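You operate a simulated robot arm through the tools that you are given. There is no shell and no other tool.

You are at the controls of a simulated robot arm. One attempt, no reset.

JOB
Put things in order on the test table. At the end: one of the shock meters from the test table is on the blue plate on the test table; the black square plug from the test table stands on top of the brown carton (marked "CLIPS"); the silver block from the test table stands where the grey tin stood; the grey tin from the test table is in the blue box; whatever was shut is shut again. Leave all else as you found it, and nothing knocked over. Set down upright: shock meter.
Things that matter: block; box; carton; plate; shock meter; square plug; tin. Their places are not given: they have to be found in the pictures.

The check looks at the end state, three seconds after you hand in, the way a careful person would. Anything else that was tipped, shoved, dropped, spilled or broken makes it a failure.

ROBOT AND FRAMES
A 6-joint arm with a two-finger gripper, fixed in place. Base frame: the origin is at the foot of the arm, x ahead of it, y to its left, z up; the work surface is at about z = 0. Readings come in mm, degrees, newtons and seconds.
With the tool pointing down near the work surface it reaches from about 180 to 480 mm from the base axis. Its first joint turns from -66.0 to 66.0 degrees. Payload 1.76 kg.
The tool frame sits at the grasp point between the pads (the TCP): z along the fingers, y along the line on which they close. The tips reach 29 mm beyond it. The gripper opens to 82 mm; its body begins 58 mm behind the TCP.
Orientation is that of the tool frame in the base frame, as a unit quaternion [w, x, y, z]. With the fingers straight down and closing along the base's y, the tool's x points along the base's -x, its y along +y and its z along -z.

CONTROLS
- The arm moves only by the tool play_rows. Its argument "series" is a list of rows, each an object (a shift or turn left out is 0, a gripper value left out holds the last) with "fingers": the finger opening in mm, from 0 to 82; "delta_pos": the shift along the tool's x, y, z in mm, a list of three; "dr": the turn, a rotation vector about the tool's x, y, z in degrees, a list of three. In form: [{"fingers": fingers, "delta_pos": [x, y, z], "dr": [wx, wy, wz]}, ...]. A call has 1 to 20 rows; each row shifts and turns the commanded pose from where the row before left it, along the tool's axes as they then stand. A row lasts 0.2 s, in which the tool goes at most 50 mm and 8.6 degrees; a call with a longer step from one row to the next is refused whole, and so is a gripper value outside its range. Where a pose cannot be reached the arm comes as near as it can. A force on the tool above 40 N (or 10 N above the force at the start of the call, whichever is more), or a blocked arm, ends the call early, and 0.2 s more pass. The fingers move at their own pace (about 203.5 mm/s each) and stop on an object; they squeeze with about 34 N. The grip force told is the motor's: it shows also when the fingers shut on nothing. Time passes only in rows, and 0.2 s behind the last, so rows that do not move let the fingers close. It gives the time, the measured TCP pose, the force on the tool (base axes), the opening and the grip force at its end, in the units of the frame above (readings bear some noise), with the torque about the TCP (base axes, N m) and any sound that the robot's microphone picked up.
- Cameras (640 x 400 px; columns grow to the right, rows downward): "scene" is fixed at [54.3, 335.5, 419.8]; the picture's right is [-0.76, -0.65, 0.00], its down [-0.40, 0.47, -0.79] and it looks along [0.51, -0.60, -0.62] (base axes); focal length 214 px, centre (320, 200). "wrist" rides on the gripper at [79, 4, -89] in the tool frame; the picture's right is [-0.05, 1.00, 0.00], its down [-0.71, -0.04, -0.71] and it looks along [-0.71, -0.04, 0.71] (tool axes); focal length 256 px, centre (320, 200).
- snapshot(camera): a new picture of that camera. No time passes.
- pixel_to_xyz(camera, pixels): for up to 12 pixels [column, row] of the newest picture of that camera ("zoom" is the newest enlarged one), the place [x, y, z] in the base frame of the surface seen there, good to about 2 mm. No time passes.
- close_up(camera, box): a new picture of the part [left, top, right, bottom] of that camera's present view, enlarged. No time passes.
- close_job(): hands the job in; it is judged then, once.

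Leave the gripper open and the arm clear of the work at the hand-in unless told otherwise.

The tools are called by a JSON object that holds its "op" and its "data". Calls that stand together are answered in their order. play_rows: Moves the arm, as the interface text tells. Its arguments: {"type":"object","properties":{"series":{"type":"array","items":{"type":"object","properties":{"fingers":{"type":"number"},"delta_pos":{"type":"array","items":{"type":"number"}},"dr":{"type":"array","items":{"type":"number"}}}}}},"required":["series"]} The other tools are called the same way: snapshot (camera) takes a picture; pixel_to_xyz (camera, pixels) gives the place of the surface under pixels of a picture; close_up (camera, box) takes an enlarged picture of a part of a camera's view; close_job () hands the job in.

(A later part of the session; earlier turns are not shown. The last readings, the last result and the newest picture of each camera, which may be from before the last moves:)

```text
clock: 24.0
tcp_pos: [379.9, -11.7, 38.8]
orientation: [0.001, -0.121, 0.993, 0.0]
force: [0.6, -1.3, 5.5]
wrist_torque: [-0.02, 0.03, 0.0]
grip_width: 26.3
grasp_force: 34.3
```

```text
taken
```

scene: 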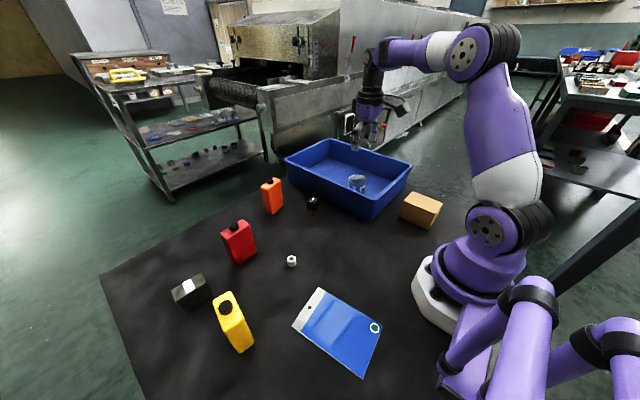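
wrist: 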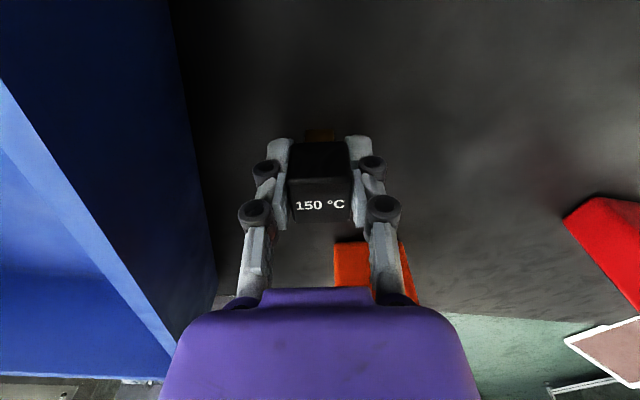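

The plug is gripped at 26.3 mm. I'll lift it clear, turn back to the base axes and check the hold.

{"op": "play_rows", "data": {"series": [{"delta_pos": [0, 0, -8]}, {"delta_pos": [0, 0, -20]}, {"delta_pos": [0, 0, -30]}, {"delta_pos": [0, 0, -30]}, {"delta_pos": [0, 0, -30]}, {"delta_pos": [0, 0, -23]}, {"dr": [0, 0, 7]}, {"dr": [0, 0, 7]}, {}]}}

{"op": "snapshot", "data": {"camera": "scene"}}

{"op": "snapshot", "data": {"camera": "wrist"}}

```text
clock: 26.0
tcp_pos: [378.2, -10.8, 180.3]
orientation: [0.001, 0.001, 1.0, 0.001]
force: [0.0, -0.8, -1.0]
wrist_torque: [0.01, -0.03, -0.02]
grip_width: 26.3
grasp_force: 33.7
```

```text
taken
```

scene: 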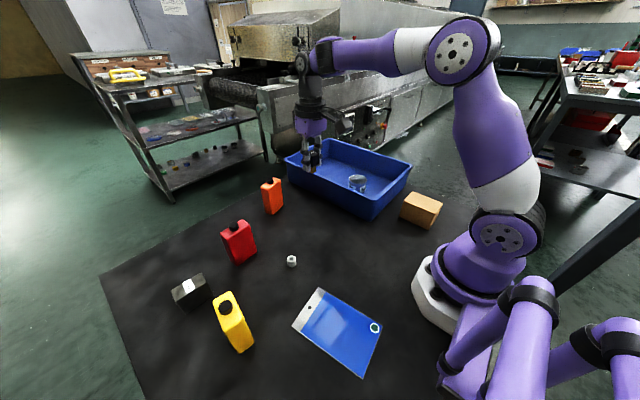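

```text
taken
```

wrist: 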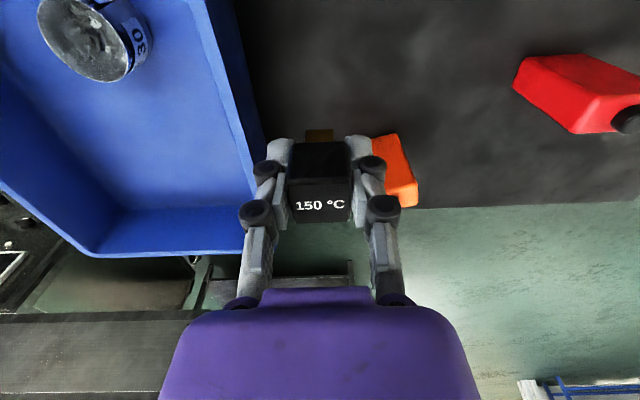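

The plug is held upright. I'll carry it at z=180 to above the carton's centre at (137, −186).

{"op": "play_rows", "data": {"series": [{"delta_pos": [12, -9, 0]}, {"delta_pos": [24, -18, 0]}, {"delta_pos": [26, -19, 0]}, {"delta_pos": [26, -19, 0]}, {"delta_pos": [26, -19, 0]}, {"delta_pos": [26, -19, 0]}, {"delta_pos": [26, -19, 0]}, {"delta_pos": [26, -19, 0]}, {"delta_pos": [24, -17, 0]}, {"delta_pos": [15, -11, 0]}, {"delta_pos": [10, -7, 0]}, {}]}}

{"op": "snapshot", "data": {"camera": "scene"}}

{"op": "snapshot", "data": {"camera": "wrist"}}

```text
clock: 28.6
tcp_pos: [136.7, -186.0, 179.0]
orientation: [0.001, 0.0, 1.0, 0.001]
force: [0.0, 0.3, 0.1]
wrist_torque: [0.0, -0.02, 0.01]
grip_width: 26.5
grasp_force: 34.4
```

```text
taken
```

scene: 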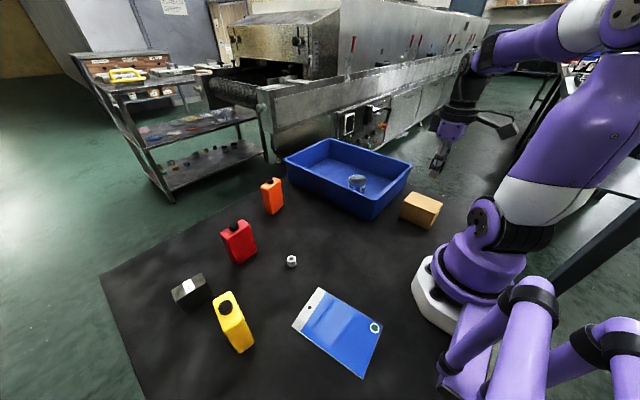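

```text
taken
```

wrist: 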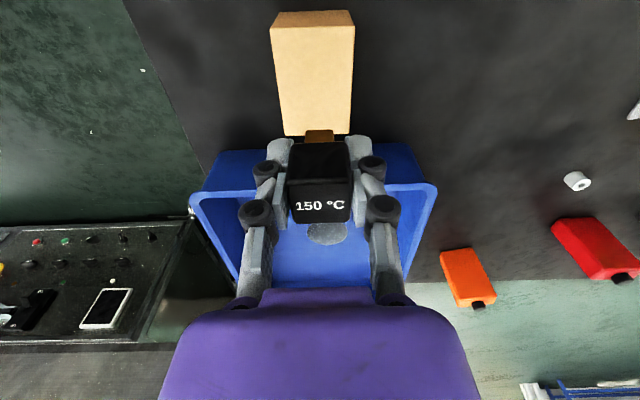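

The carton's top lies under the plug. I'll check the centring with wrist-camera points before lowering.

{"op": "pixel_to_xyz", "data": {"camera": "wrist", "pixels": [[276, 32], [352, 30], [287, 133], [350, 133], [272, 80], [355, 80], [315, 80], [310, 18]]}}

{"op": "close_up", "data": {"camera": "wrist", "box": [250, 0, 380, 150]}}

```text
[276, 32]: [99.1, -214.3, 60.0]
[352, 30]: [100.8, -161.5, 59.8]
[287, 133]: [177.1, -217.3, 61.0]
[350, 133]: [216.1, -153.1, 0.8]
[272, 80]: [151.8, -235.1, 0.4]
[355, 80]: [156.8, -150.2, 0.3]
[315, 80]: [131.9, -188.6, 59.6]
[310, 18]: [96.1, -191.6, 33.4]
```

```text
2.67 times, centred on (315, 75) of wrist
```

zoom: 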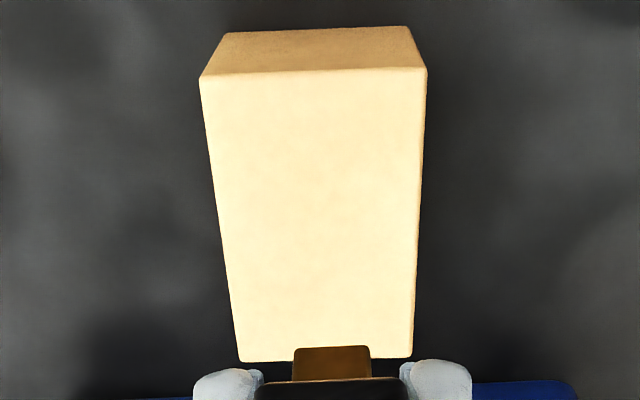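

The plug is within 2 mm of the carton top's centre (about (138, −187)). I'll lower it to just above the surface; contact is expected near TCP z=98.5.

{"op": "play_rows", "data": {"series": [{"delta_pos": [0, -1, 15]}, {"delta_pos": [0, 0, 25]}, {"delta_pos": [0, 0, 20]}, {"delta_pos": [0, 0, 12]}, {}]}}

{"op": "close_up", "data": {"camera": "scene", "box": [380, 150, 480, 240]}}

```text
clock: 29.8
tcp_pos: [138.5, -186.6, 106.9]
orientation: [0.001, 0.0, 1.0, 0.001]
force: [-0.2, -0.1, -0.8]
wrist_torque: [-0.01, -0.03, 0.0]
grip_width: 26.4
grasp_force: 33.6
```

```text
4.44 times, centred on (430, 195) of scene
```

zoom: 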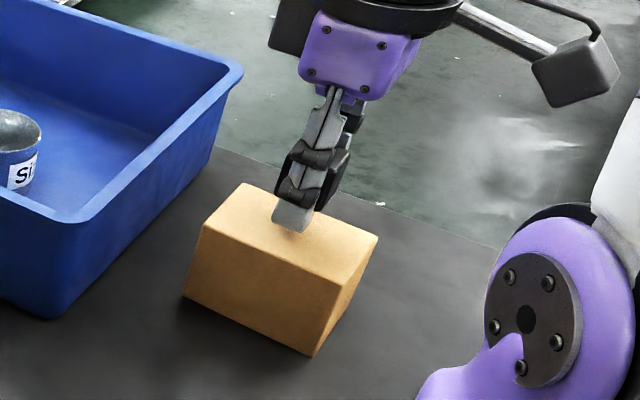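

The plug sits just above the carton. I'll lower it in small steps until it touches.

{"op": "play_rows", "data": {"series": [{"delta_pos": [0, 0, 2]}, {"delta_pos": [0, 0, 2]}, {"delta_pos": [0, 0, 1]}, {}]}}

{"op": "play_rows", "data": {"series": [{"delta_pos": [0, 0, 1]}, {}]}}

{"op": "play_rows", "data": {"series": [{"delta_pos": [0, 0, 1]}, {}]}}

```text
clock: 30.8
tcp_pos: [137.4, -187.2, 101.4]
orientation: [0.0, 0.001, 1.0, 0.0]
force: [-0.1, -0.3, -0.8]
wrist_torque: [0.0, 0.0, -0.01]
grip_width: 26.4
grasp_force: 34.0
```

```text
clock: 31.4
tcp_pos: [137.8, -187.1, 100.2]
orientation: [0.001, -0.001, 1.0, 0.001]
force: [-0.7, -0.2, -0.9]
wrist_torque: [0.01, 0.02, 0.03]
grip_width: 26.5
grasp_force: 34.3
```

```text
clock: 32.0
tcp_pos: [138.0, -187.3, 99.4]
orientation: [0.001, 0.0, 1.0, 0.001]
force: [-1.2, 0.3, -0.8]
wrist_torque: [0.01, 0.01, -0.01]
grip_width: 26.7
grasp_force: 33.1
```

{"op": "play_rows", "data": {"series": [{"delta_pos": [0, 0, 0.7]}, {}]}}

{"op": "play_rows", "data": {"series": [{"delta_pos": [0, 0, 0.7]}, {}]}}

```text
clock: 32.6
tcp_pos: [137.4, -189.0, 100.0]
orientation: [0.001, -0.001, 1.0, 0.0]
force: [-0.2, -0.3, -0.8]
wrist_torque: [0.01, 0.03, 0.04]
grip_width: 26.6
grasp_force: 34.6
```

```text
clock: 33.2
tcp_pos: [137.4, -188.3, 99.2]
orientation: [0.0, 0.0, 1.0, 0.0]
force: [-2.7, 0.9, 10.9]
wrist_torque: [0.01, 0.09, 0.01]
grip_width: 26.5
grasp_force: 34.4
```

Contact shows as an 11 N reaction at z≈99. I'll open the fingers and then look.

{"op": "play_rows", "data": {"series": [{"fingers": 32}, {"fingers": 50}, {}, {}]}}

{"op": "snapshot", "data": {"camera": "wrist"}}

{"op": "close_up", "data": {"camera": "scene", "box": [380, 150, 480, 240]}}

```text
clock: 34.2
tcp_pos: [138.8, -188.2, 98.2]
orientation: [0.001, 0.0, 1.0, 0.001]
force: [-0.2, -0.1, -0.3]
wrist_torque: [0.02, 0.0, 0.0]
grip_width: 50.0
grasp_force: 0.1
```

```text
taken
```

wrist: 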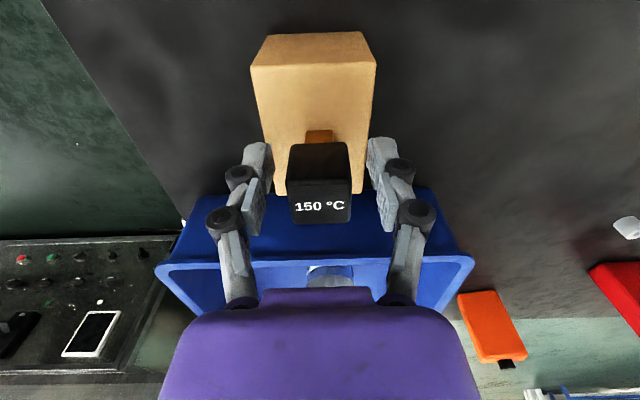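

```text
4.44 times, centred on (430, 195) of scene
```

zoom: 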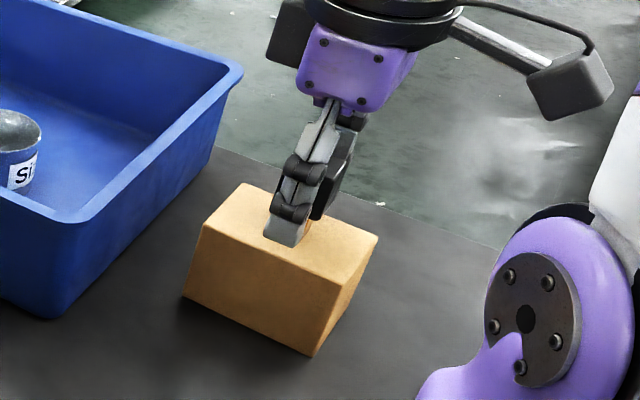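

The plug stands free on the carton. I'll raise the gripper straight up and check.

{"op": "play_rows", "data": {"series": [{"delta_pos": [0, 0, -8]}, {"delta_pos": [0, 0, -20]}, {"delta_pos": [0, 0, -30]}, {"delta_pos": [0, 0, -30]}, {"delta_pos": [0, 0, -15]}, {}]}}

{"op": "close_up", "data": {"camera": "scene", "box": [380, 150, 480, 240]}}

{"op": "snapshot", "data": {"camera": "wrist"}}

```text
clock: 35.6
tcp_pos: [138.2, -188.9, 203.4]
orientation: [0.001, 0.001, 1.0, 0.001]
force: [0.7, 0.3, -0.6]
wrist_torque: [0.0, -0.01, 0.0]
grip_width: 50.0
grasp_force: 0.1
```

```text
4.44 times, centred on (430, 195) of scene
```

zoom: 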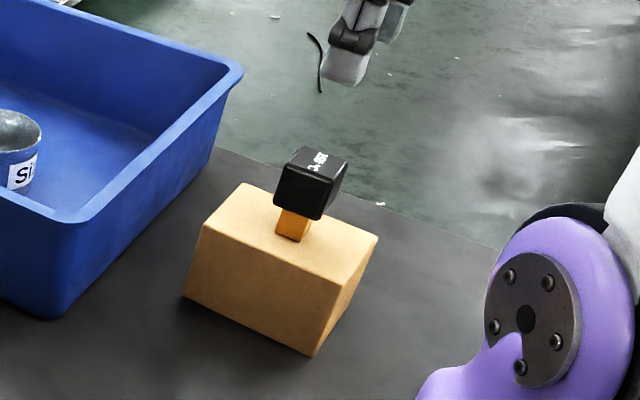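

```text
taken
```

wrist: 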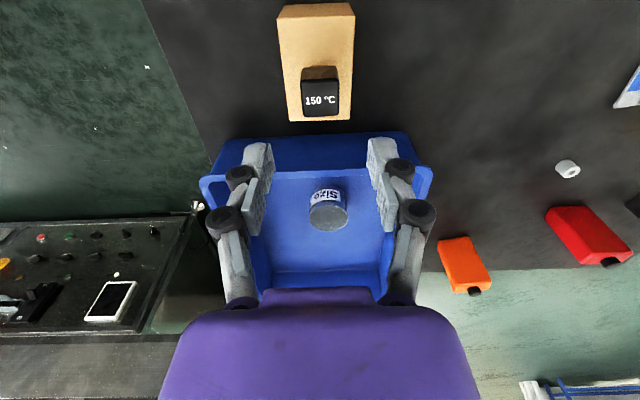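

The plug stands upright on the carton. Next is the yellow shock meter. I'll travel at z≈200 in an arc in front of the base, to above the yellow case near (257, 311).

{"op": "play_rows", "data": {"series": [{"fingers": 60, "delta_pos": [-12, 16, 0]}, {"delta_pos": [-22, 30, 0]}, {"delta_pos": [-22, 30, 0]}, {"delta_pos": [-22, 30, 0]}, {"delta_pos": [-22, 31, 0]}, {"delta_pos": [-20, 32, 0]}, {"delta_pos": [0, 36, 0]}, {"delta_pos": [0, 36, 0]}, {"delta_pos": [0, 36, 0]}, {"delta_pos": [0, 36, 0]}, {"delta_pos": [0, 36, 0]}, {"delta_pos": [0, 36, 0]}, {"delta_pos": [0, 36, 0]}, {"delta_pos": [0, 30, 0]}, {"delta_pos": [0, 24, 0]}, {"delta_pos": [0, 12, 0]}, {"dr": [0, 0, 6]}, {"dr": [0, 0, 6]}, {}]}}

{"op": "snapshot", "data": {"camera": "wrist"}}

{"op": "snapshot", "data": {"camera": "scene"}}

```text
clock: 39.6
tcp_pos: [258.9, 298.4, 202.6]
orientation: [0.001, 0.106, 0.994, 0.002]
force: [-0.8, 0.1, -0.5]
wrist_torque: [0.0, -0.02, 0.01]
grip_width: 59.8
grasp_force: 0.1
```

```text
taken
```

wrist: 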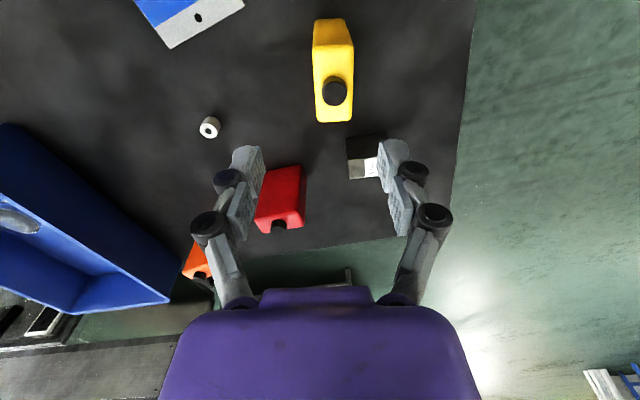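

```text
taken
```

scene: 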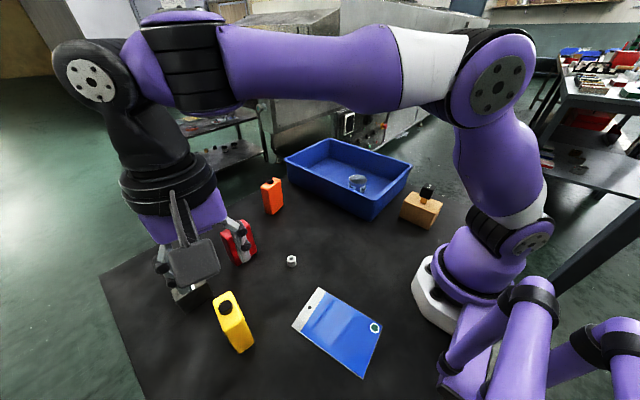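

The yellow case appears upright in the picture, at columns 312–354, so the 12° turn fits. I'll measure its top from here.

{"op": "close_up", "data": {"camera": "wrist", "box": [280, 10, 400, 135]}}

{"op": "pixel_to_xyz", "data": {"camera": "wrist", "pixels": [[315, 50], [351, 47], [317, 119], [350, 118], [335, 92], [332, 55]]}}

```text
3.20 times, centred on (340, 72) of wrist
```

zoom: 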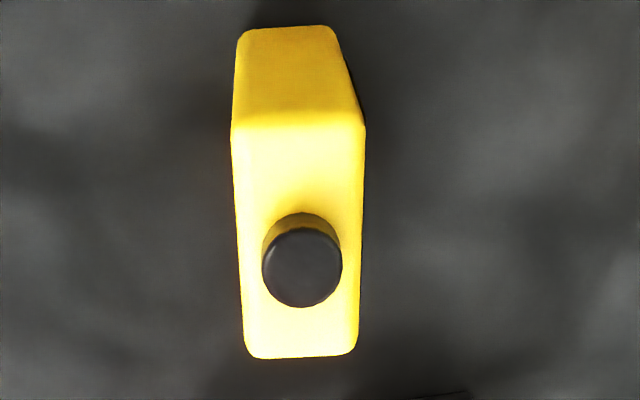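

```text
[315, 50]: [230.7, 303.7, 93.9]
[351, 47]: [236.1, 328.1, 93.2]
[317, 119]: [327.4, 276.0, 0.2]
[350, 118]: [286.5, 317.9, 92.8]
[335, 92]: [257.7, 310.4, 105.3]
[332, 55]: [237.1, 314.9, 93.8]
```

The yellow case's centre is at (258, 311), about 25 mm thick and 51 mm long at −11.5°. I'll shift over it and come down part-way.

{"op": "play_rows", "data": {"series": [{"delta_pos": [3.5, 12, 10]}, {"delta_pos": [0, 0, 25]}, {"delta_pos": [0, 0, 20]}, {}]}}

{"op": "snapshot", "data": {"camera": "wrist"}}

```text
clock: 40.6
tcp_pos: [255.7, 314.5, 147.3]
orientation: [0.001, 0.105, 0.994, 0.001]
force: [-0.4, 0.2, -0.6]
wrist_torque: [0.03, -0.01, -0.01]
grip_width: 60.0
grasp_force: 0.0
```

```text
taken
```

wrist: 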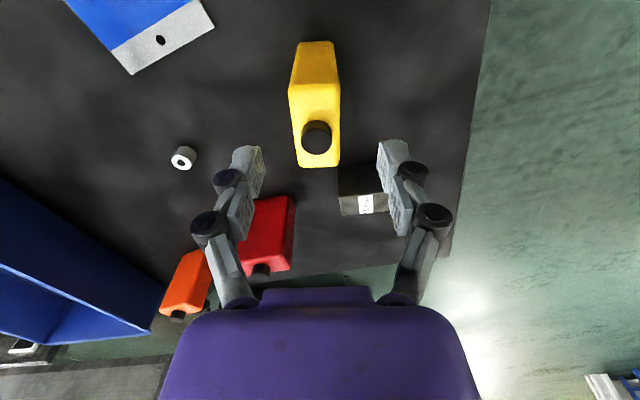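

The case's midline is at column ~317 versus 320, about 2 mm off. I'll correct that and descend further with the cap between the fingers.

{"op": "play_rows", "data": {"series": [{"delta_pos": [0, -2, 0]}, {"delta_pos": [0, 0, 15]}, {"delta_pos": [0, 0, 20]}, {}]}}

{"op": "snapshot", "data": {"camera": "wrist"}}

```text
clock: 41.6
tcp_pos: [255.8, 310.5, 113.0]
orientation: [0.0, 0.104, 0.995, 0.001]
force: [-0.6, -0.5, 0.5]
wrist_torque: [0.02, -0.02, 0.01]
grip_width: 59.8
grasp_force: 0.1
```

```text
taken
```

wrist: 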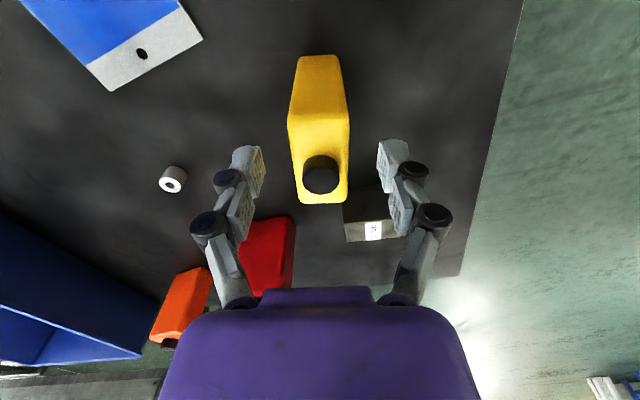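

It's centred now. I'll descend to about z=63 (the palm stays above the cap) and check.

{"op": "play_rows", "data": {"series": [{"delta_pos": [0, 0, 15]}, {"delta_pos": [0, 0, 20]}, {"delta_pos": [0, 0, 14]}, {}]}}

{"op": "snapshot", "data": {"camera": "wrist"}}

{"op": "close_up", "data": {"camera": "scene", "box": [130, 200, 300, 370]}}

```text
clock: 42.6
tcp_pos: [257.7, 310.0, 64.6]
orientation: [0.001, 0.104, 0.995, 0.001]
force: [0.1, -0.2, -0.3]
wrist_torque: [-0.02, 0.01, -0.03]
grip_width: 59.9
grasp_force: 0.2
```

```text
taken
```

wrist: 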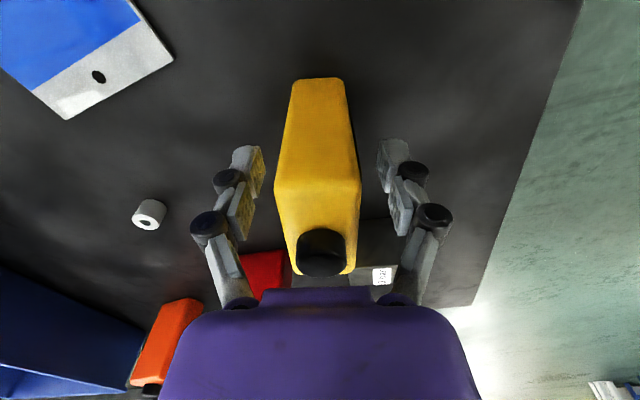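

```text
2.35 times, centred on (215, 285) of scene
```

zoom: 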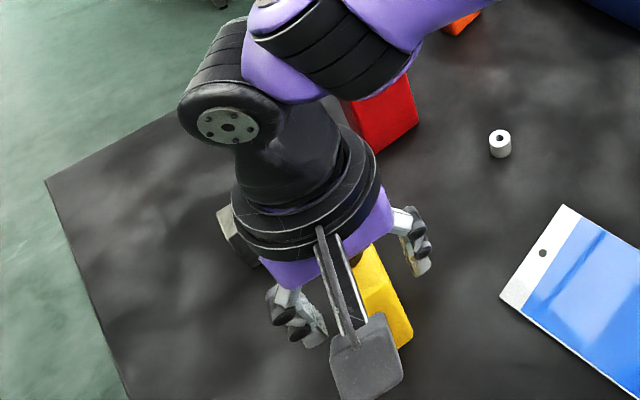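

The case is centred between the pads. I'll trim the yaw by −1.2° and close on it.

{"op": "play_rows", "data": {"series": [{"dr": [0, 0, -1.2]}, {"fingers": 40}, {"fingers": 18}, {}, {}]}}

{"op": "snapshot", "data": {"camera": "wrist"}}

```text
clock: 43.8
tcp_pos: [257.3, 310.0, 65.3]
orientation: [0.001, 0.094, 0.996, 0.001]
force: [0.6, -0.6, 5.9]
wrist_torque: [0.03, 0.01, -0.03]
grip_width: 29.1
grasp_force: 34.0
```

```text
taken
```

wrist: 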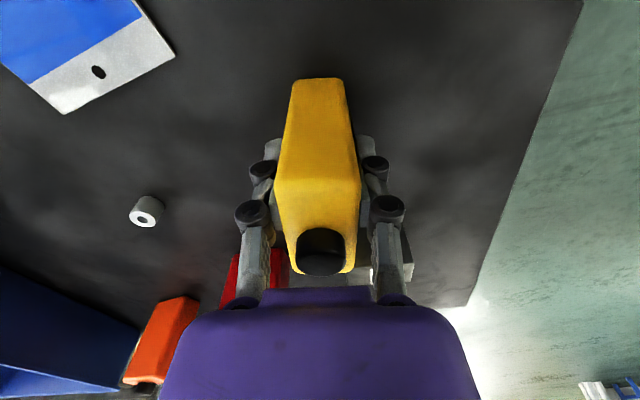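

The shock meter is held with an opening of 29.1 mm. I'll lift it straight up and check that it hangs straight.

{"op": "play_rows", "data": {"series": [{"delta_pos": [0, 0, -8]}, {"delta_pos": [0, 0, -20]}, {"delta_pos": [0, 0, -25]}, {"delta_pos": [0, 0, -22]}, {}]}}

{"op": "snapshot", "data": {"camera": "scene"}}

{"op": "snapshot", "data": {"camera": "wrist"}}

```text
clock: 45.0
tcp_pos: [256.1, 310.6, 139.4]
orientation: [0.001, 0.094, 0.996, 0.001]
force: [0.8, 0.6, -0.7]
wrist_torque: [-0.01, 0.01, -0.03]
grip_width: 29.2
grasp_force: 34.0
```

```text
taken
```

scene: 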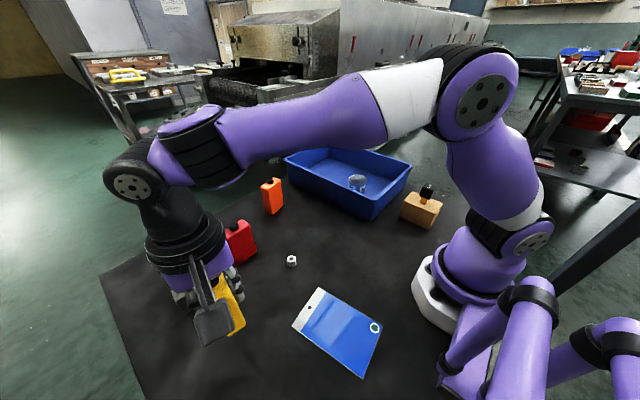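

```text
taken
```

wrist: 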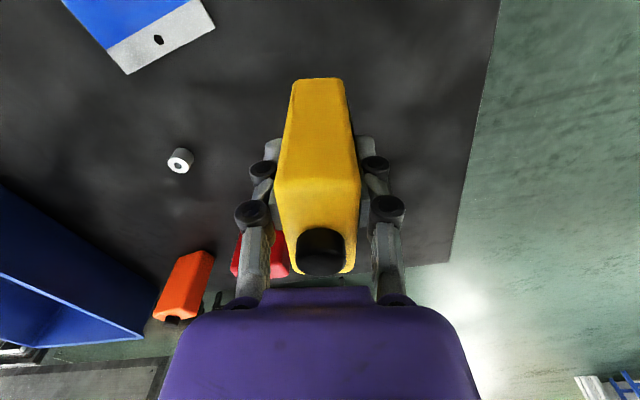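

It's lifted and held straight. I'll carry it over to the plate, toward (128, 190).

{"op": "play_rows", "data": {"series": [{"delta_pos": [8, -11, 0]}, {"delta_pos": [17, -23, 0]}, {"delta_pos": [19, -27, 0]}, {"delta_pos": [19, -27, 0]}, {"delta_pos": [18, -25, 0]}, {"delta_pos": [13, -18, 0]}, {"delta_pos": [9, -11.3, 0]}, {}]}}

{"op": "snapshot", "data": {"camera": "scene"}}

{"op": "snapshot", "data": {"camera": "wrist"}}

```text
clock: 46.8
tcp_pos: [130.3, 187.9, 138.2]
orientation: [0.001, 0.094, 0.996, 0.001]
force: [0.1, 0.1, -1.2]
wrist_torque: [0.03, 0.01, 0.01]
grip_width: 29.0
grasp_force: 33.9
```

```text
taken
```

scene: 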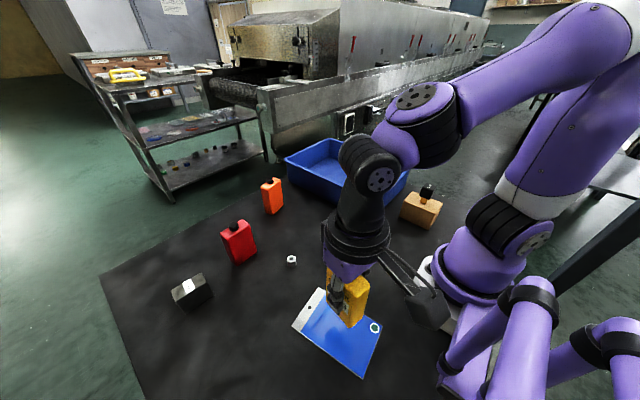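

```text
taken
```

wrist: 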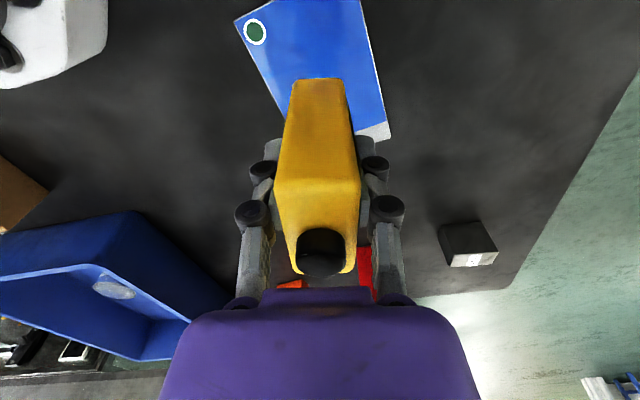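

The case is over the middle of the plate. Contact is expected around TCP z=70, so I'll lower to about 77 first.

{"op": "play_rows", "data": {"series": [{"delta_pos": [0, 0, 15]}, {"delta_pos": [0, 0, 20]}, {"delta_pos": [0, 0, 16]}, {"delta_pos": [0, 0, 10]}, {}]}}

{"op": "play_rows", "data": {"series": [{"delta_pos": [0, 0, 2]}, {"delta_pos": [0, 0, 1]}, {}]}}

{"op": "close_up", "data": {"camera": "scene", "box": [270, 240, 420, 390]}}

```text
clock: 48.0
tcp_pos: [130.7, 189.1, 76.3]
orientation: [0.001, 0.094, 0.996, 0.001]
force: [-0.2, 1.5, -1.7]
wrist_torque: [-0.01, 0.01, 0.03]
grip_width: 29.0
grasp_force: 33.8
```

```text
clock: 48.8
tcp_pos: [128.3, 188.4, 73.7]
orientation: [0.001, 0.094, 0.996, 0.001]
force: [0.2, 0.3, -1.0]
wrist_torque: [-0.01, 0.02, -0.01]
grip_width: 29.0
grasp_force: 34.0
```

```text
2.67 times, centred on (345, 315) of scene
```

zoom: 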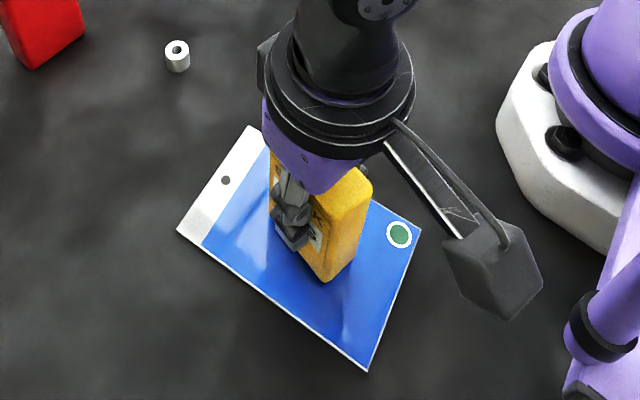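

It's nearly on the plate. I'll take small steps until there is contact.

{"op": "play_rows", "data": {"series": [{"delta_pos": [0, 0, 1]}, {"delta_pos": [0, 0, 0.7]}, {}]}}

{"op": "play_rows", "data": {"series": [{"delta_pos": [0, 0, 0.7]}, {}]}}

{"op": "play_rows", "data": {"series": [{"delta_pos": [0, 0, 0.7]}, {}]}}

```text
clock: 49.6
tcp_pos: [129.5, 190.0, 72.2]
orientation: [0.001, 0.094, 0.996, 0.0]
force: [0.0, 0.2, -1.5]
wrist_torque: [0.03, -0.02, -0.03]
grip_width: 29.2
grasp_force: 34.1
```

```text
clock: 50.2
tcp_pos: [128.6, 188.6, 71.5]
orientation: [0.001, 0.094, 0.996, 0.001]
force: [-0.5, 0.0, -1.3]
wrist_torque: [-0.02, 0.05, 0.0]
grip_width: 29.2
grasp_force: 33.8
```

```text
clock: 50.8
tcp_pos: [128.9, 188.3, 71.4]
orientation: [0.001, 0.094, 0.996, 0.0]
force: [-0.1, 0.0, -1.6]
wrist_torque: [0.04, -0.01, 0.0]
grip_width: 29.2
grasp_force: 34.5
```

{"op": "play_rows", "data": {"series": [{"delta_pos": [0, 0, 0.7]}, {}]}}

{"op": "play_rows", "data": {"series": [{"delta_pos": [0, 0, 0.7]}, {}]}}

{"op": "play_rows", "data": {"series": [{"delta_pos": [0, 0, 0.7]}, {}]}}

```text
clock: 51.4
tcp_pos: [128.4, 188.4, 69.5]
orientation: [0.001, 0.094, 0.996, 0.001]
force: [-0.3, -0.9, -1.7]
wrist_torque: [0.0, 0.03, 0.01]
grip_width: 29.2
grasp_force: 33.6
```

```text
clock: 52.0
tcp_pos: [128.6, 189.0, 68.6]
orientation: [0.002, 0.094, 0.996, 0.001]
force: [-0.2, -0.1, -1.0]
wrist_torque: [0.0, 0.0, 0.0]
grip_width: 29.1
grasp_force: 34.3
```

```text
clock: 52.6
tcp_pos: [128.4, 189.9, 68.3]
orientation: [0.001, 0.094, 0.996, 0.002]
force: [-4.0, -3.4, 22.7]
wrist_torque: [-0.21, 0.14, -0.03]
grip_width: 29.3
grasp_force: 34.4
```

The case has made contact with the plate (22.7 N). I'll open slightly at first, then more, and look.

{"op": "play_rows", "data": {"series": [{"delta_pos": [0, 0, -0.7]}, {"fingers": 36}, {"fingers": 60}, {}, {}]}}

{"op": "snapshot", "data": {"camera": "wrist"}}

```text
clock: 53.8
tcp_pos: [128.8, 188.9, 67.9]
orientation: [0.001, 0.095, 0.996, 0.001]
force: [0.8, -0.5, 0.4]
wrist_torque: [-0.01, 0.0, 0.02]
grip_width: 60.3
grasp_force: 0.0
```

```text
taken
```

wrist: 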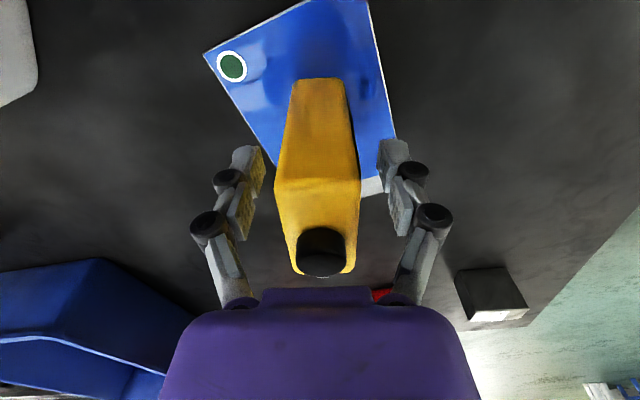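

The shock meter is released. I'll go straight up clear of it and check.

{"op": "play_rows", "data": {"series": [{"delta_pos": [0, 0, -8]}, {"delta_pos": [0, 0, -20]}, {"delta_pos": [0, 0, -30]}, {"delta_pos": [0, 0, -35]}, {"delta_pos": [0, 0, -40]}, {}]}}

{"op": "close_up", "data": {"camera": "scene", "box": [270, 240, 420, 390]}}

{"op": "snapshot", "data": {"camera": "wrist"}}

```text
clock: 55.2
tcp_pos: [130.6, 190.2, 204.4]
orientation: [0.001, 0.094, 0.996, 0.001]
force: [-0.1, -0.4, -0.4]
wrist_torque: [-0.01, 0.0, 0.0]
grip_width: 59.8
grasp_force: 0.1
```

```text
2.67 times, centred on (345, 315) of scene
```

zoom: 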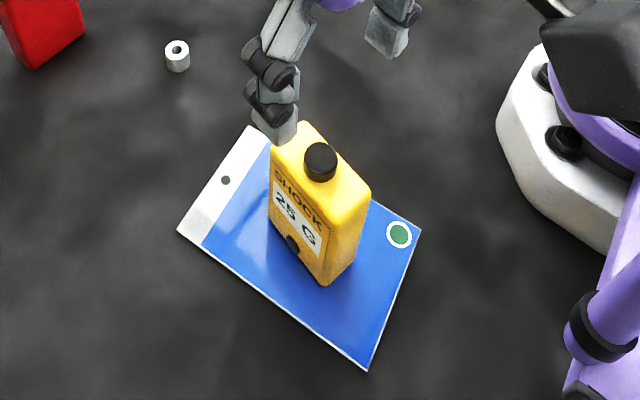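

```text
taken
```

wrist: 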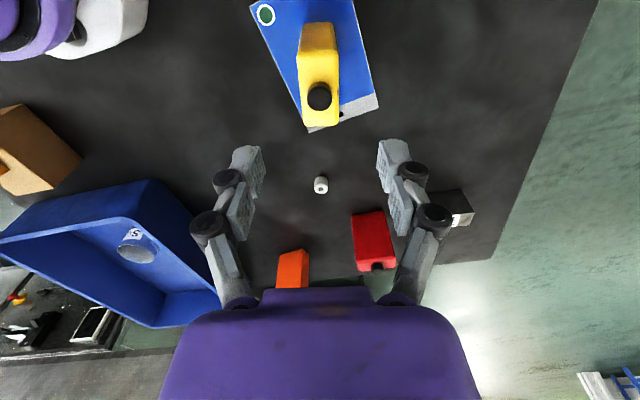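

The meter shows "SHOCK 25 G" and stands upright on the plate. The silver block lies at radius ~502 mm, just beyond the vertical-tool reach. I'll tilt the tool 15° outward about its closing axis, so the pads stay parallel to the block's end faces. Turning and tilting come first, done here at height.

{"op": "play_rows", "data": {"series": [{"fingers": 82, "dr": [0, 0, -5.5]}, {"dr": [0, -7.5, 0]}, {"dr": [0, -7.5, 0]}, {}]}}

```text
clock: 56.2
tcp_pos: [167.9, 171.7, 195.3]
orientation: [0.131, 0.046, 0.99, -0.006]
force: [0.0, 0.3, 0.0]
wrist_torque: [0.03, 0.01, 0.02]
grip_width: 82.0
grasp_force: 0.1
out of reach, approached as far as the arm can: row 2, 3
```

The tilt is right (15° outward), but the pose was too close to the base, so the arm drifted outward a little. I'll continue moving outward toward the block, then read the pose.

{"op": "play_rows", "data": {"series": [{"delta_pos": [-23.4, 17.4, 9.7]}, {"delta_pos": [-23.4, 17.4, 9.7]}, {"delta_pos": [-23.4, 17.4, 9.7]}, {"delta_pos": [-23.4, 17.4, 9.7]}, {}]}}

{"op": "snapshot", "data": {"camera": "scene"}}

```text
clock: 57.4
tcp_pos: [274.0, 229.6, 182.8]
orientation: [0.131, 0.045, 0.99, -0.005]
force: [-0.6, -0.1, 0.0]
wrist_torque: [0.02, -0.03, -0.01]
grip_width: 82.0
grasp_force: 0.0
```

```text
taken
```

scene: 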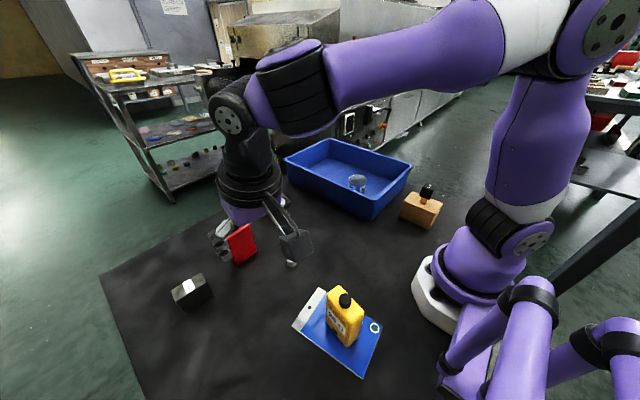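

The pose tracks well again. I'll move on to above the near side of the block.

{"op": "play_rows", "data": {"series": [{"delta_pos": [-14.1, 20, 8.5]}, {"delta_pos": [-14.1, 20, 8.5]}, {"delta_pos": [-14.1, 20, 8.5]}, {"delta_pos": [-14.1, 20, 8.5]}, {"delta_pos": [-14.1, 20, 8.5]}, {}]}}

{"op": "snapshot", "data": {"camera": "wrist"}}

{"op": "snapshot", "data": {"camera": "scene"}}

```text
clock: 58.8
tcp_pos: [344.0, 304.4, 164.1]
orientation: [0.131, 0.045, 0.99, -0.005]
force: [0.7, 0.2, -0.6]
wrist_torque: [0.0, 0.02, 0.0]
grip_width: 82.0
grasp_force: 0.0
out of reach, approached as far as the arm can: row 5
```

```text
taken
```

wrist: 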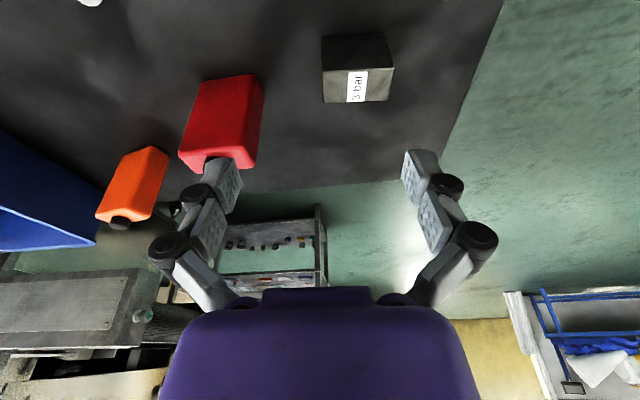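

```text
taken
```

scene: 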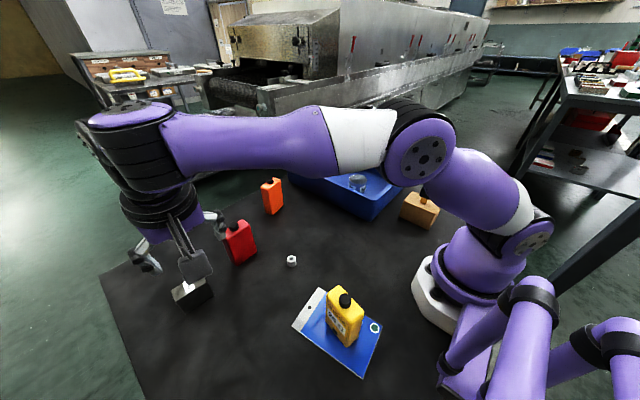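

The arm hit its reach limit here at z=164 (radius ~459). The reach should be larger lower down, so I'll descend to z≈90 at this x, y. The spot is clear: the block starts at x=361 and the tip is at ~352.

{"op": "play_rows", "data": {"series": [{"delta_pos": [6.4, 0, 23.8]}, {"delta_pos": [6.4, 0, 23.8]}, {"delta_pos": [6.4, 0, 23.8]}, {}]}}

{"op": "snapshot", "data": {"camera": "wrist"}}

```text
clock: 59.8
tcp_pos: [342.4, 303.7, 89.5]
orientation: [0.131, 0.046, 0.99, -0.005]
force: [0.2, -1.3, -0.2]
wrist_torque: [-0.02, -0.03, -0.02]
grip_width: 82.3
grasp_force: 0.0
```

```text
taken
```

wrist: 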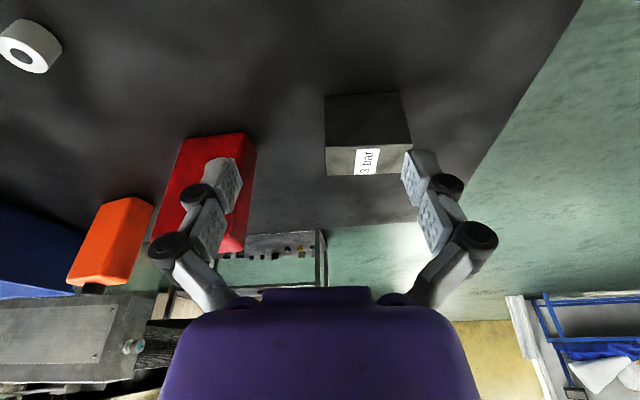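

The block is at columns 324–412, so the gripper must shift +y. I'll move 31 mm sideways at this height and see whether it's reachable.

{"op": "play_rows", "data": {"series": [{"delta_pos": [0, 11, 0]}, {"delta_pos": [0, 11, 0]}, {"delta_pos": [0, 9, 0]}, {}]}}

{"op": "snapshot", "data": {"camera": "wrist"}}

```text
clock: 60.8
tcp_pos: [344.7, 335.2, 89.4]
orientation: [0.131, 0.045, 0.99, -0.004]
force: [-0.5, 0.0, -1.1]
wrist_torque: [0.02, -0.03, 0.04]
grip_width: 81.9
grasp_force: 0.0
```

```text
taken
```

wrist: 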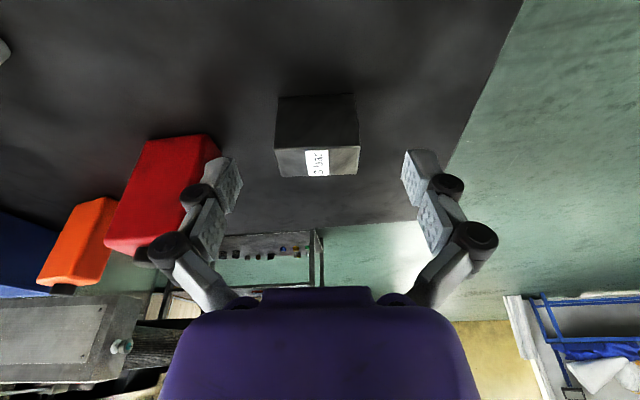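

The block is now between the fingers (columns 276–359, centre 317). I'll lower to about z=45, with the fingers on either side of the block.

{"op": "play_rows", "data": {"series": [{"delta_pos": [3.9, -0.5, 14.5]}, {"delta_pos": [3.9, -0.5, 14.5]}, {"delta_pos": [3.9, 0, 14.5]}, {}]}}

{"op": "snapshot", "data": {"camera": "wrist"}}

```text
clock: 61.8
tcp_pos: [344.8, 336.2, 43.0]
orientation: [0.131, 0.045, 0.99, -0.005]
force: [0.2, -0.1, -0.3]
wrist_torque: [-0.01, 0.02, -0.01]
grip_width: 82.1
grasp_force: 0.0
```

```text
taken
```

wrist: 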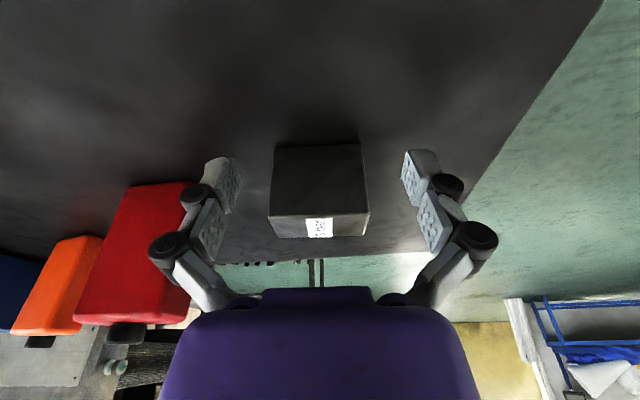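

The block is centred (columns 269–370). I'll slide outward 30 mm so that the pads straddle the middle of the block, dropping slightly to z≈38.

{"op": "play_rows", "data": {"series": [{"delta_pos": [-9.2, 0, 4.2]}, {"delta_pos": [-9.2, 0, 4.2]}, {"delta_pos": [-9.2, 0, 4.2]}, {}]}}

{"op": "snapshot", "data": {"camera": "wrist"}}

```text
clock: 62.8
tcp_pos: [374.7, 333.4, 39.4]
orientation: [0.131, 0.046, 0.99, -0.005]
force: [0.5, -0.8, -0.6]
wrist_torque: [0.01, 0.01, 0.01]
grip_width: 82.3
grasp_force: 0.1
```

```text
taken
```

wrist: 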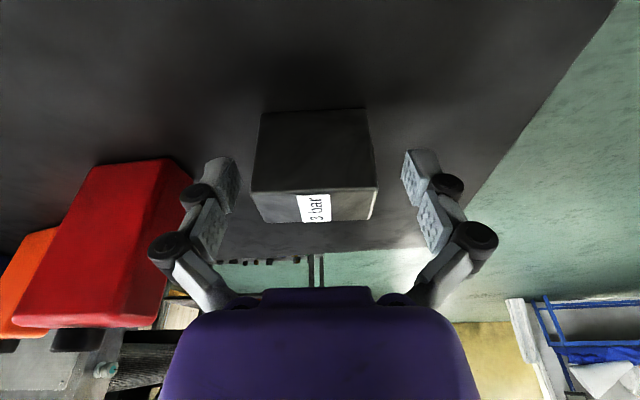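

The block's centre is about 2 mm to the left of the midline and about 2 mm outward. I'll shift slightly and close on it.

{"op": "play_rows", "data": {"series": [{"delta_pos": [-1.4, -2, 1.4]}, {}, {"fingers": 65}, {"fingers": 46}, {}, {}]}}

{"op": "snapshot", "data": {"camera": "wrist"}}

```text
clock: 64.2
tcp_pos: [376.1, 330.3, 39.6]
orientation: [0.132, 0.046, 0.99, -0.006]
force: [-3.4, -6.0, 10.5]
wrist_torque: [-0.2, 0.06, -0.03]
grip_width: 54.7
grasp_force: 33.9
```

```text
taken
```

wrist: 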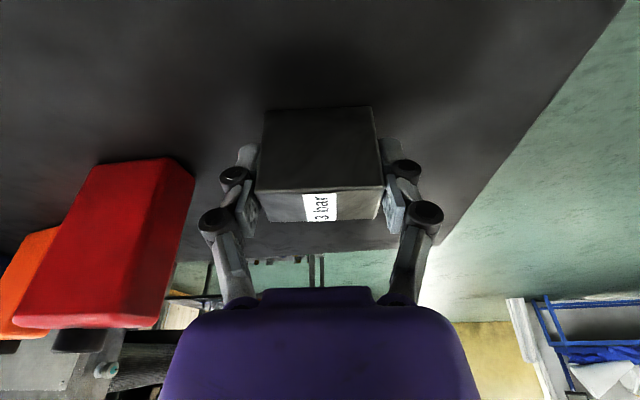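

The block is gripped at 54.7 mm. I'll lift gently by 12 mm and check the hold.

{"op": "play_rows", "data": {"series": [{"delta_pos": [-1.3, 0, -4.8]}, {"delta_pos": [-1.8, 0, -6.8]}, {}]}}

{"op": "snapshot", "data": {"camera": "wrist"}}

{"op": "close_up", "data": {"camera": "scene", "box": [90, 180, 290, 340]}}

```text
clock: 65.0
tcp_pos: [377.2, 331.0, 51.4]
orientation: [0.13, 0.046, 0.99, -0.006]
force: [0.2, -0.1, -5.7]
wrist_torque: [-0.02, 0.02, -0.02]
grip_width: 55.0
grasp_force: 33.3
```

```text
taken
```

wrist: 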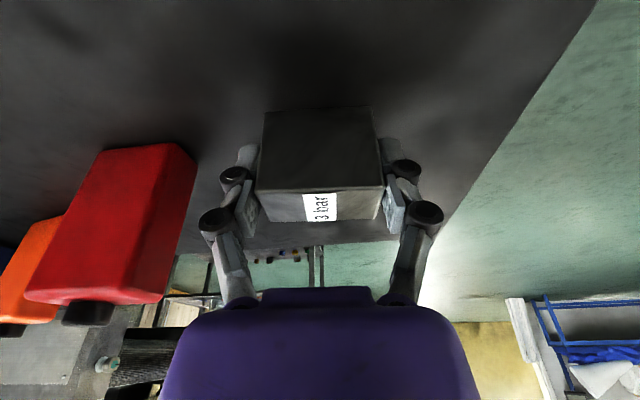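

```text
2.50 times, centred on (190, 260) of scene
```

zoom: 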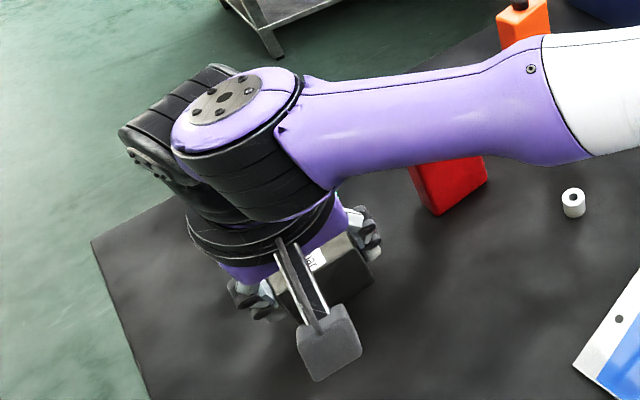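

It's held firmly, weighing about 5.7 N. I'll move inward and up in moderate steps, away from the reach limit.

{"op": "play_rows", "data": {"series": [{"delta_pos": [7, -4.9, -6]}, {"delta_pos": [13.9, -9.8, -12]}, {"delta_pos": [13.9, -9.8, -12]}, {"delta_pos": [13.9, -9.8, -12]}, {"delta_pos": [13.9, -9.8, -12]}, {"delta_pos": [7, -4.9, -6]}, {}]}}

{"op": "snapshot", "data": {"camera": "wrist"}}

```text
clock: 66.6
tcp_pos: [290.9, 289.8, 91.0]
orientation: [0.132, 0.046, 0.99, -0.005]
force: [0.4, 0.2, -6.3]
wrist_torque: [0.02, 0.03, 0.03]
grip_width: 55.0
grasp_force: 33.9
```

```text
taken
```

wrist: 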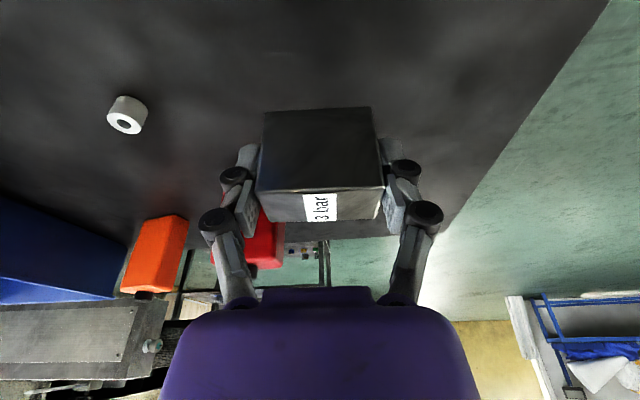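

All steady. I'll raise to z≈130 and carry the block along toward the tin's former spot at (277, 31).

{"op": "play_rows", "data": {"series": [{"delta_pos": [-5.2, 0, -19.3]}, {"delta_pos": [-5.2, 0, -19.3]}, {"delta_pos": [-0.5, -13, 0.1]}, {"delta_pos": [-1, -24, 0.3]}, {"delta_pos": [-1, -26, 0.3]}, {"delta_pos": [-1, -26, 0.3]}, {"delta_pos": [-1, -26, 0.3]}, {"delta_pos": [-1, -26, 0.3]}, {"delta_pos": [-1, -26, 0.3]}, {"delta_pos": [-1, -26, 0.3]}, {"delta_pos": [-1, -26, 0.3]}, {"delta_pos": [-1, -22, 0.3]}, {"delta_pos": [0, -12, 0]}, {"delta_pos": [0, -6, 0]}, {}]}}

{"op": "snapshot", "data": {"camera": "scene"}}

{"op": "snapshot", "data": {"camera": "wrist"}}

```text
clock: 69.8
tcp_pos: [276.0, 30.4, 129.0]
orientation: [0.13, 0.046, 0.99, -0.006]
force: [0.1, -0.4, -6.5]
wrist_torque: [0.0, 0.02, -0.01]
grip_width: 54.7
grasp_force: 33.8
```

```text
taken
```

scene: 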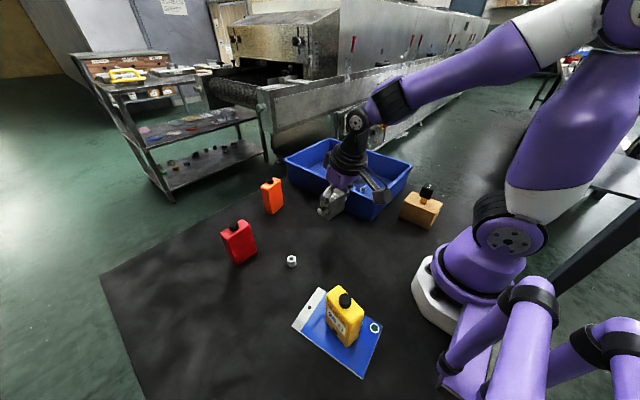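

```text
taken
```

wrist: 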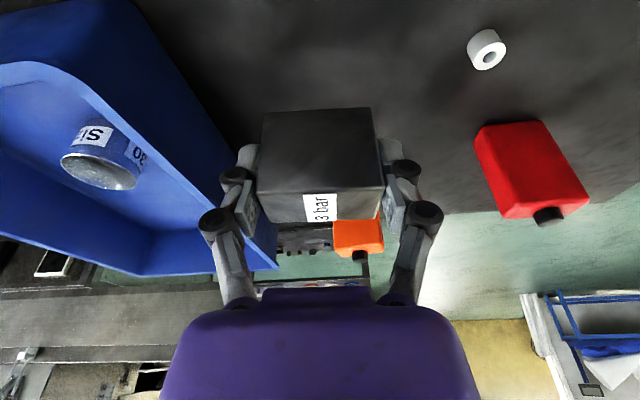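

The block is above the tin's old spot. I'll lower it to about z=47.

{"op": "play_rows", "data": {"series": [{"delta_pos": [3, 0, 11]}, {"delta_pos": [5.5, 0, 20.5]}, {"delta_pos": [5.5, 0, 20.5]}, {"delta_pos": [4.7, 0, 17.5]}, {"delta_pos": [2.3, 0, 8.7]}, {}]}}

{"op": "close_up", "data": {"camera": "scene", "box": [270, 170, 400, 270]}}

```text
clock: 71.2
tcp_pos: [275.5, 31.2, 49.2]
orientation: [0.132, 0.046, 0.99, -0.006]
force: [0.1, -0.5, -7.1]
wrist_torque: [0.0, 0.05, -0.03]
grip_width: 54.6
grasp_force: 34.6
```

```text
4.00 times, centred on (335, 220) of scene
```

zoom: 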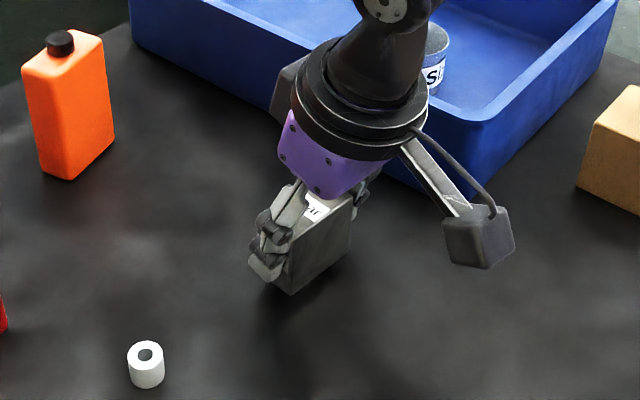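

The block looks level just above the table. I'll lower it in small vertical steps.

{"op": "play_rows", "data": {"series": [{"delta_pos": [-0.2, 0, 2.2]}, {"delta_pos": [0.5, 0, 1.9]}, {"delta_pos": [0.5, 0, 1.9]}, {}]}}

{"op": "play_rows", "data": {"series": [{"delta_pos": [0.26, 0, 0.97]}, {}]}}

{"op": "play_rows", "data": {"series": [{"delta_pos": [0.26, 0, 0.97]}, {}]}}

```text
clock: 72.2
tcp_pos: [277.6, 31.3, 44.9]
orientation: [0.131, 0.046, 0.99, -0.005]
force: [0.1, 0.2, -5.9]
wrist_torque: [-0.03, 0.01, -0.02]
grip_width: 54.6
grasp_force: 33.5
```

```text
clock: 72.8
tcp_pos: [275.6, 30.9, 43.4]
orientation: [0.131, 0.046, 0.99, -0.005]
force: [0.5, -0.2, -6.5]
wrist_torque: [0.0, 0.02, 0.0]
grip_width: 54.8
grasp_force: 34.0
```

```text
clock: 73.4
tcp_pos: [278.8, 31.2, 42.6]
orientation: [0.131, 0.046, 0.99, -0.005]
force: [0.8, 0.5, -6.0]
wrist_torque: [-0.03, 0.04, 0.02]
grip_width: 54.8
grasp_force: 34.2
```

{"op": "play_rows", "data": {"series": [{"delta_pos": [0.26, 0, 0.97]}, {}]}}

{"op": "play_rows", "data": {"series": [{"delta_pos": [0.2, 0, 0.7]}, {}]}}

{"op": "play_rows", "data": {"series": [{"delta_pos": [0.2, 0, 0.7]}, {}]}}

```text
clock: 74.0
tcp_pos: [277.7, 29.8, 41.2]
orientation: [0.131, 0.046, 0.99, -0.006]
force: [0.1, -0.1, -6.8]
wrist_torque: [0.02, 0.01, 0.02]
grip_width: 54.6
grasp_force: 34.1
```

```text
clock: 74.6
tcp_pos: [277.2, 31.6, 40.4]
orientation: [0.131, 0.046, 0.99, -0.006]
force: [0.1, -0.4, -6.3]
wrist_torque: [-0.01, 0.06, 0.0]
grip_width: 54.7
grasp_force: 34.3
```

```text
clock: 75.2
tcp_pos: [277.1, 30.0, 40.3]
orientation: [0.131, 0.045, 0.99, -0.005]
force: [-1.2, 0.1, -2.3]
wrist_torque: [0.09, -0.02, 0.04]
grip_width: 54.7
grasp_force: 33.8
```

Contact is starting, since the load dropped from −6.5 to −2.3 N. One more small step follows, then release.

{"op": "play_rows", "data": {"series": [{"delta_pos": [0.2, 0, 0.7]}, {}]}}

```text
clock: 75.8
tcp_pos: [277.4, 30.5, 39.5]
orientation: [0.132, 0.046, 0.99, -0.005]
force: [-7.1, 2.0, 21.2]
wrist_torque: [0.05, 0.03, 0.08]
grip_width: 54.9
grasp_force: 33.5
```

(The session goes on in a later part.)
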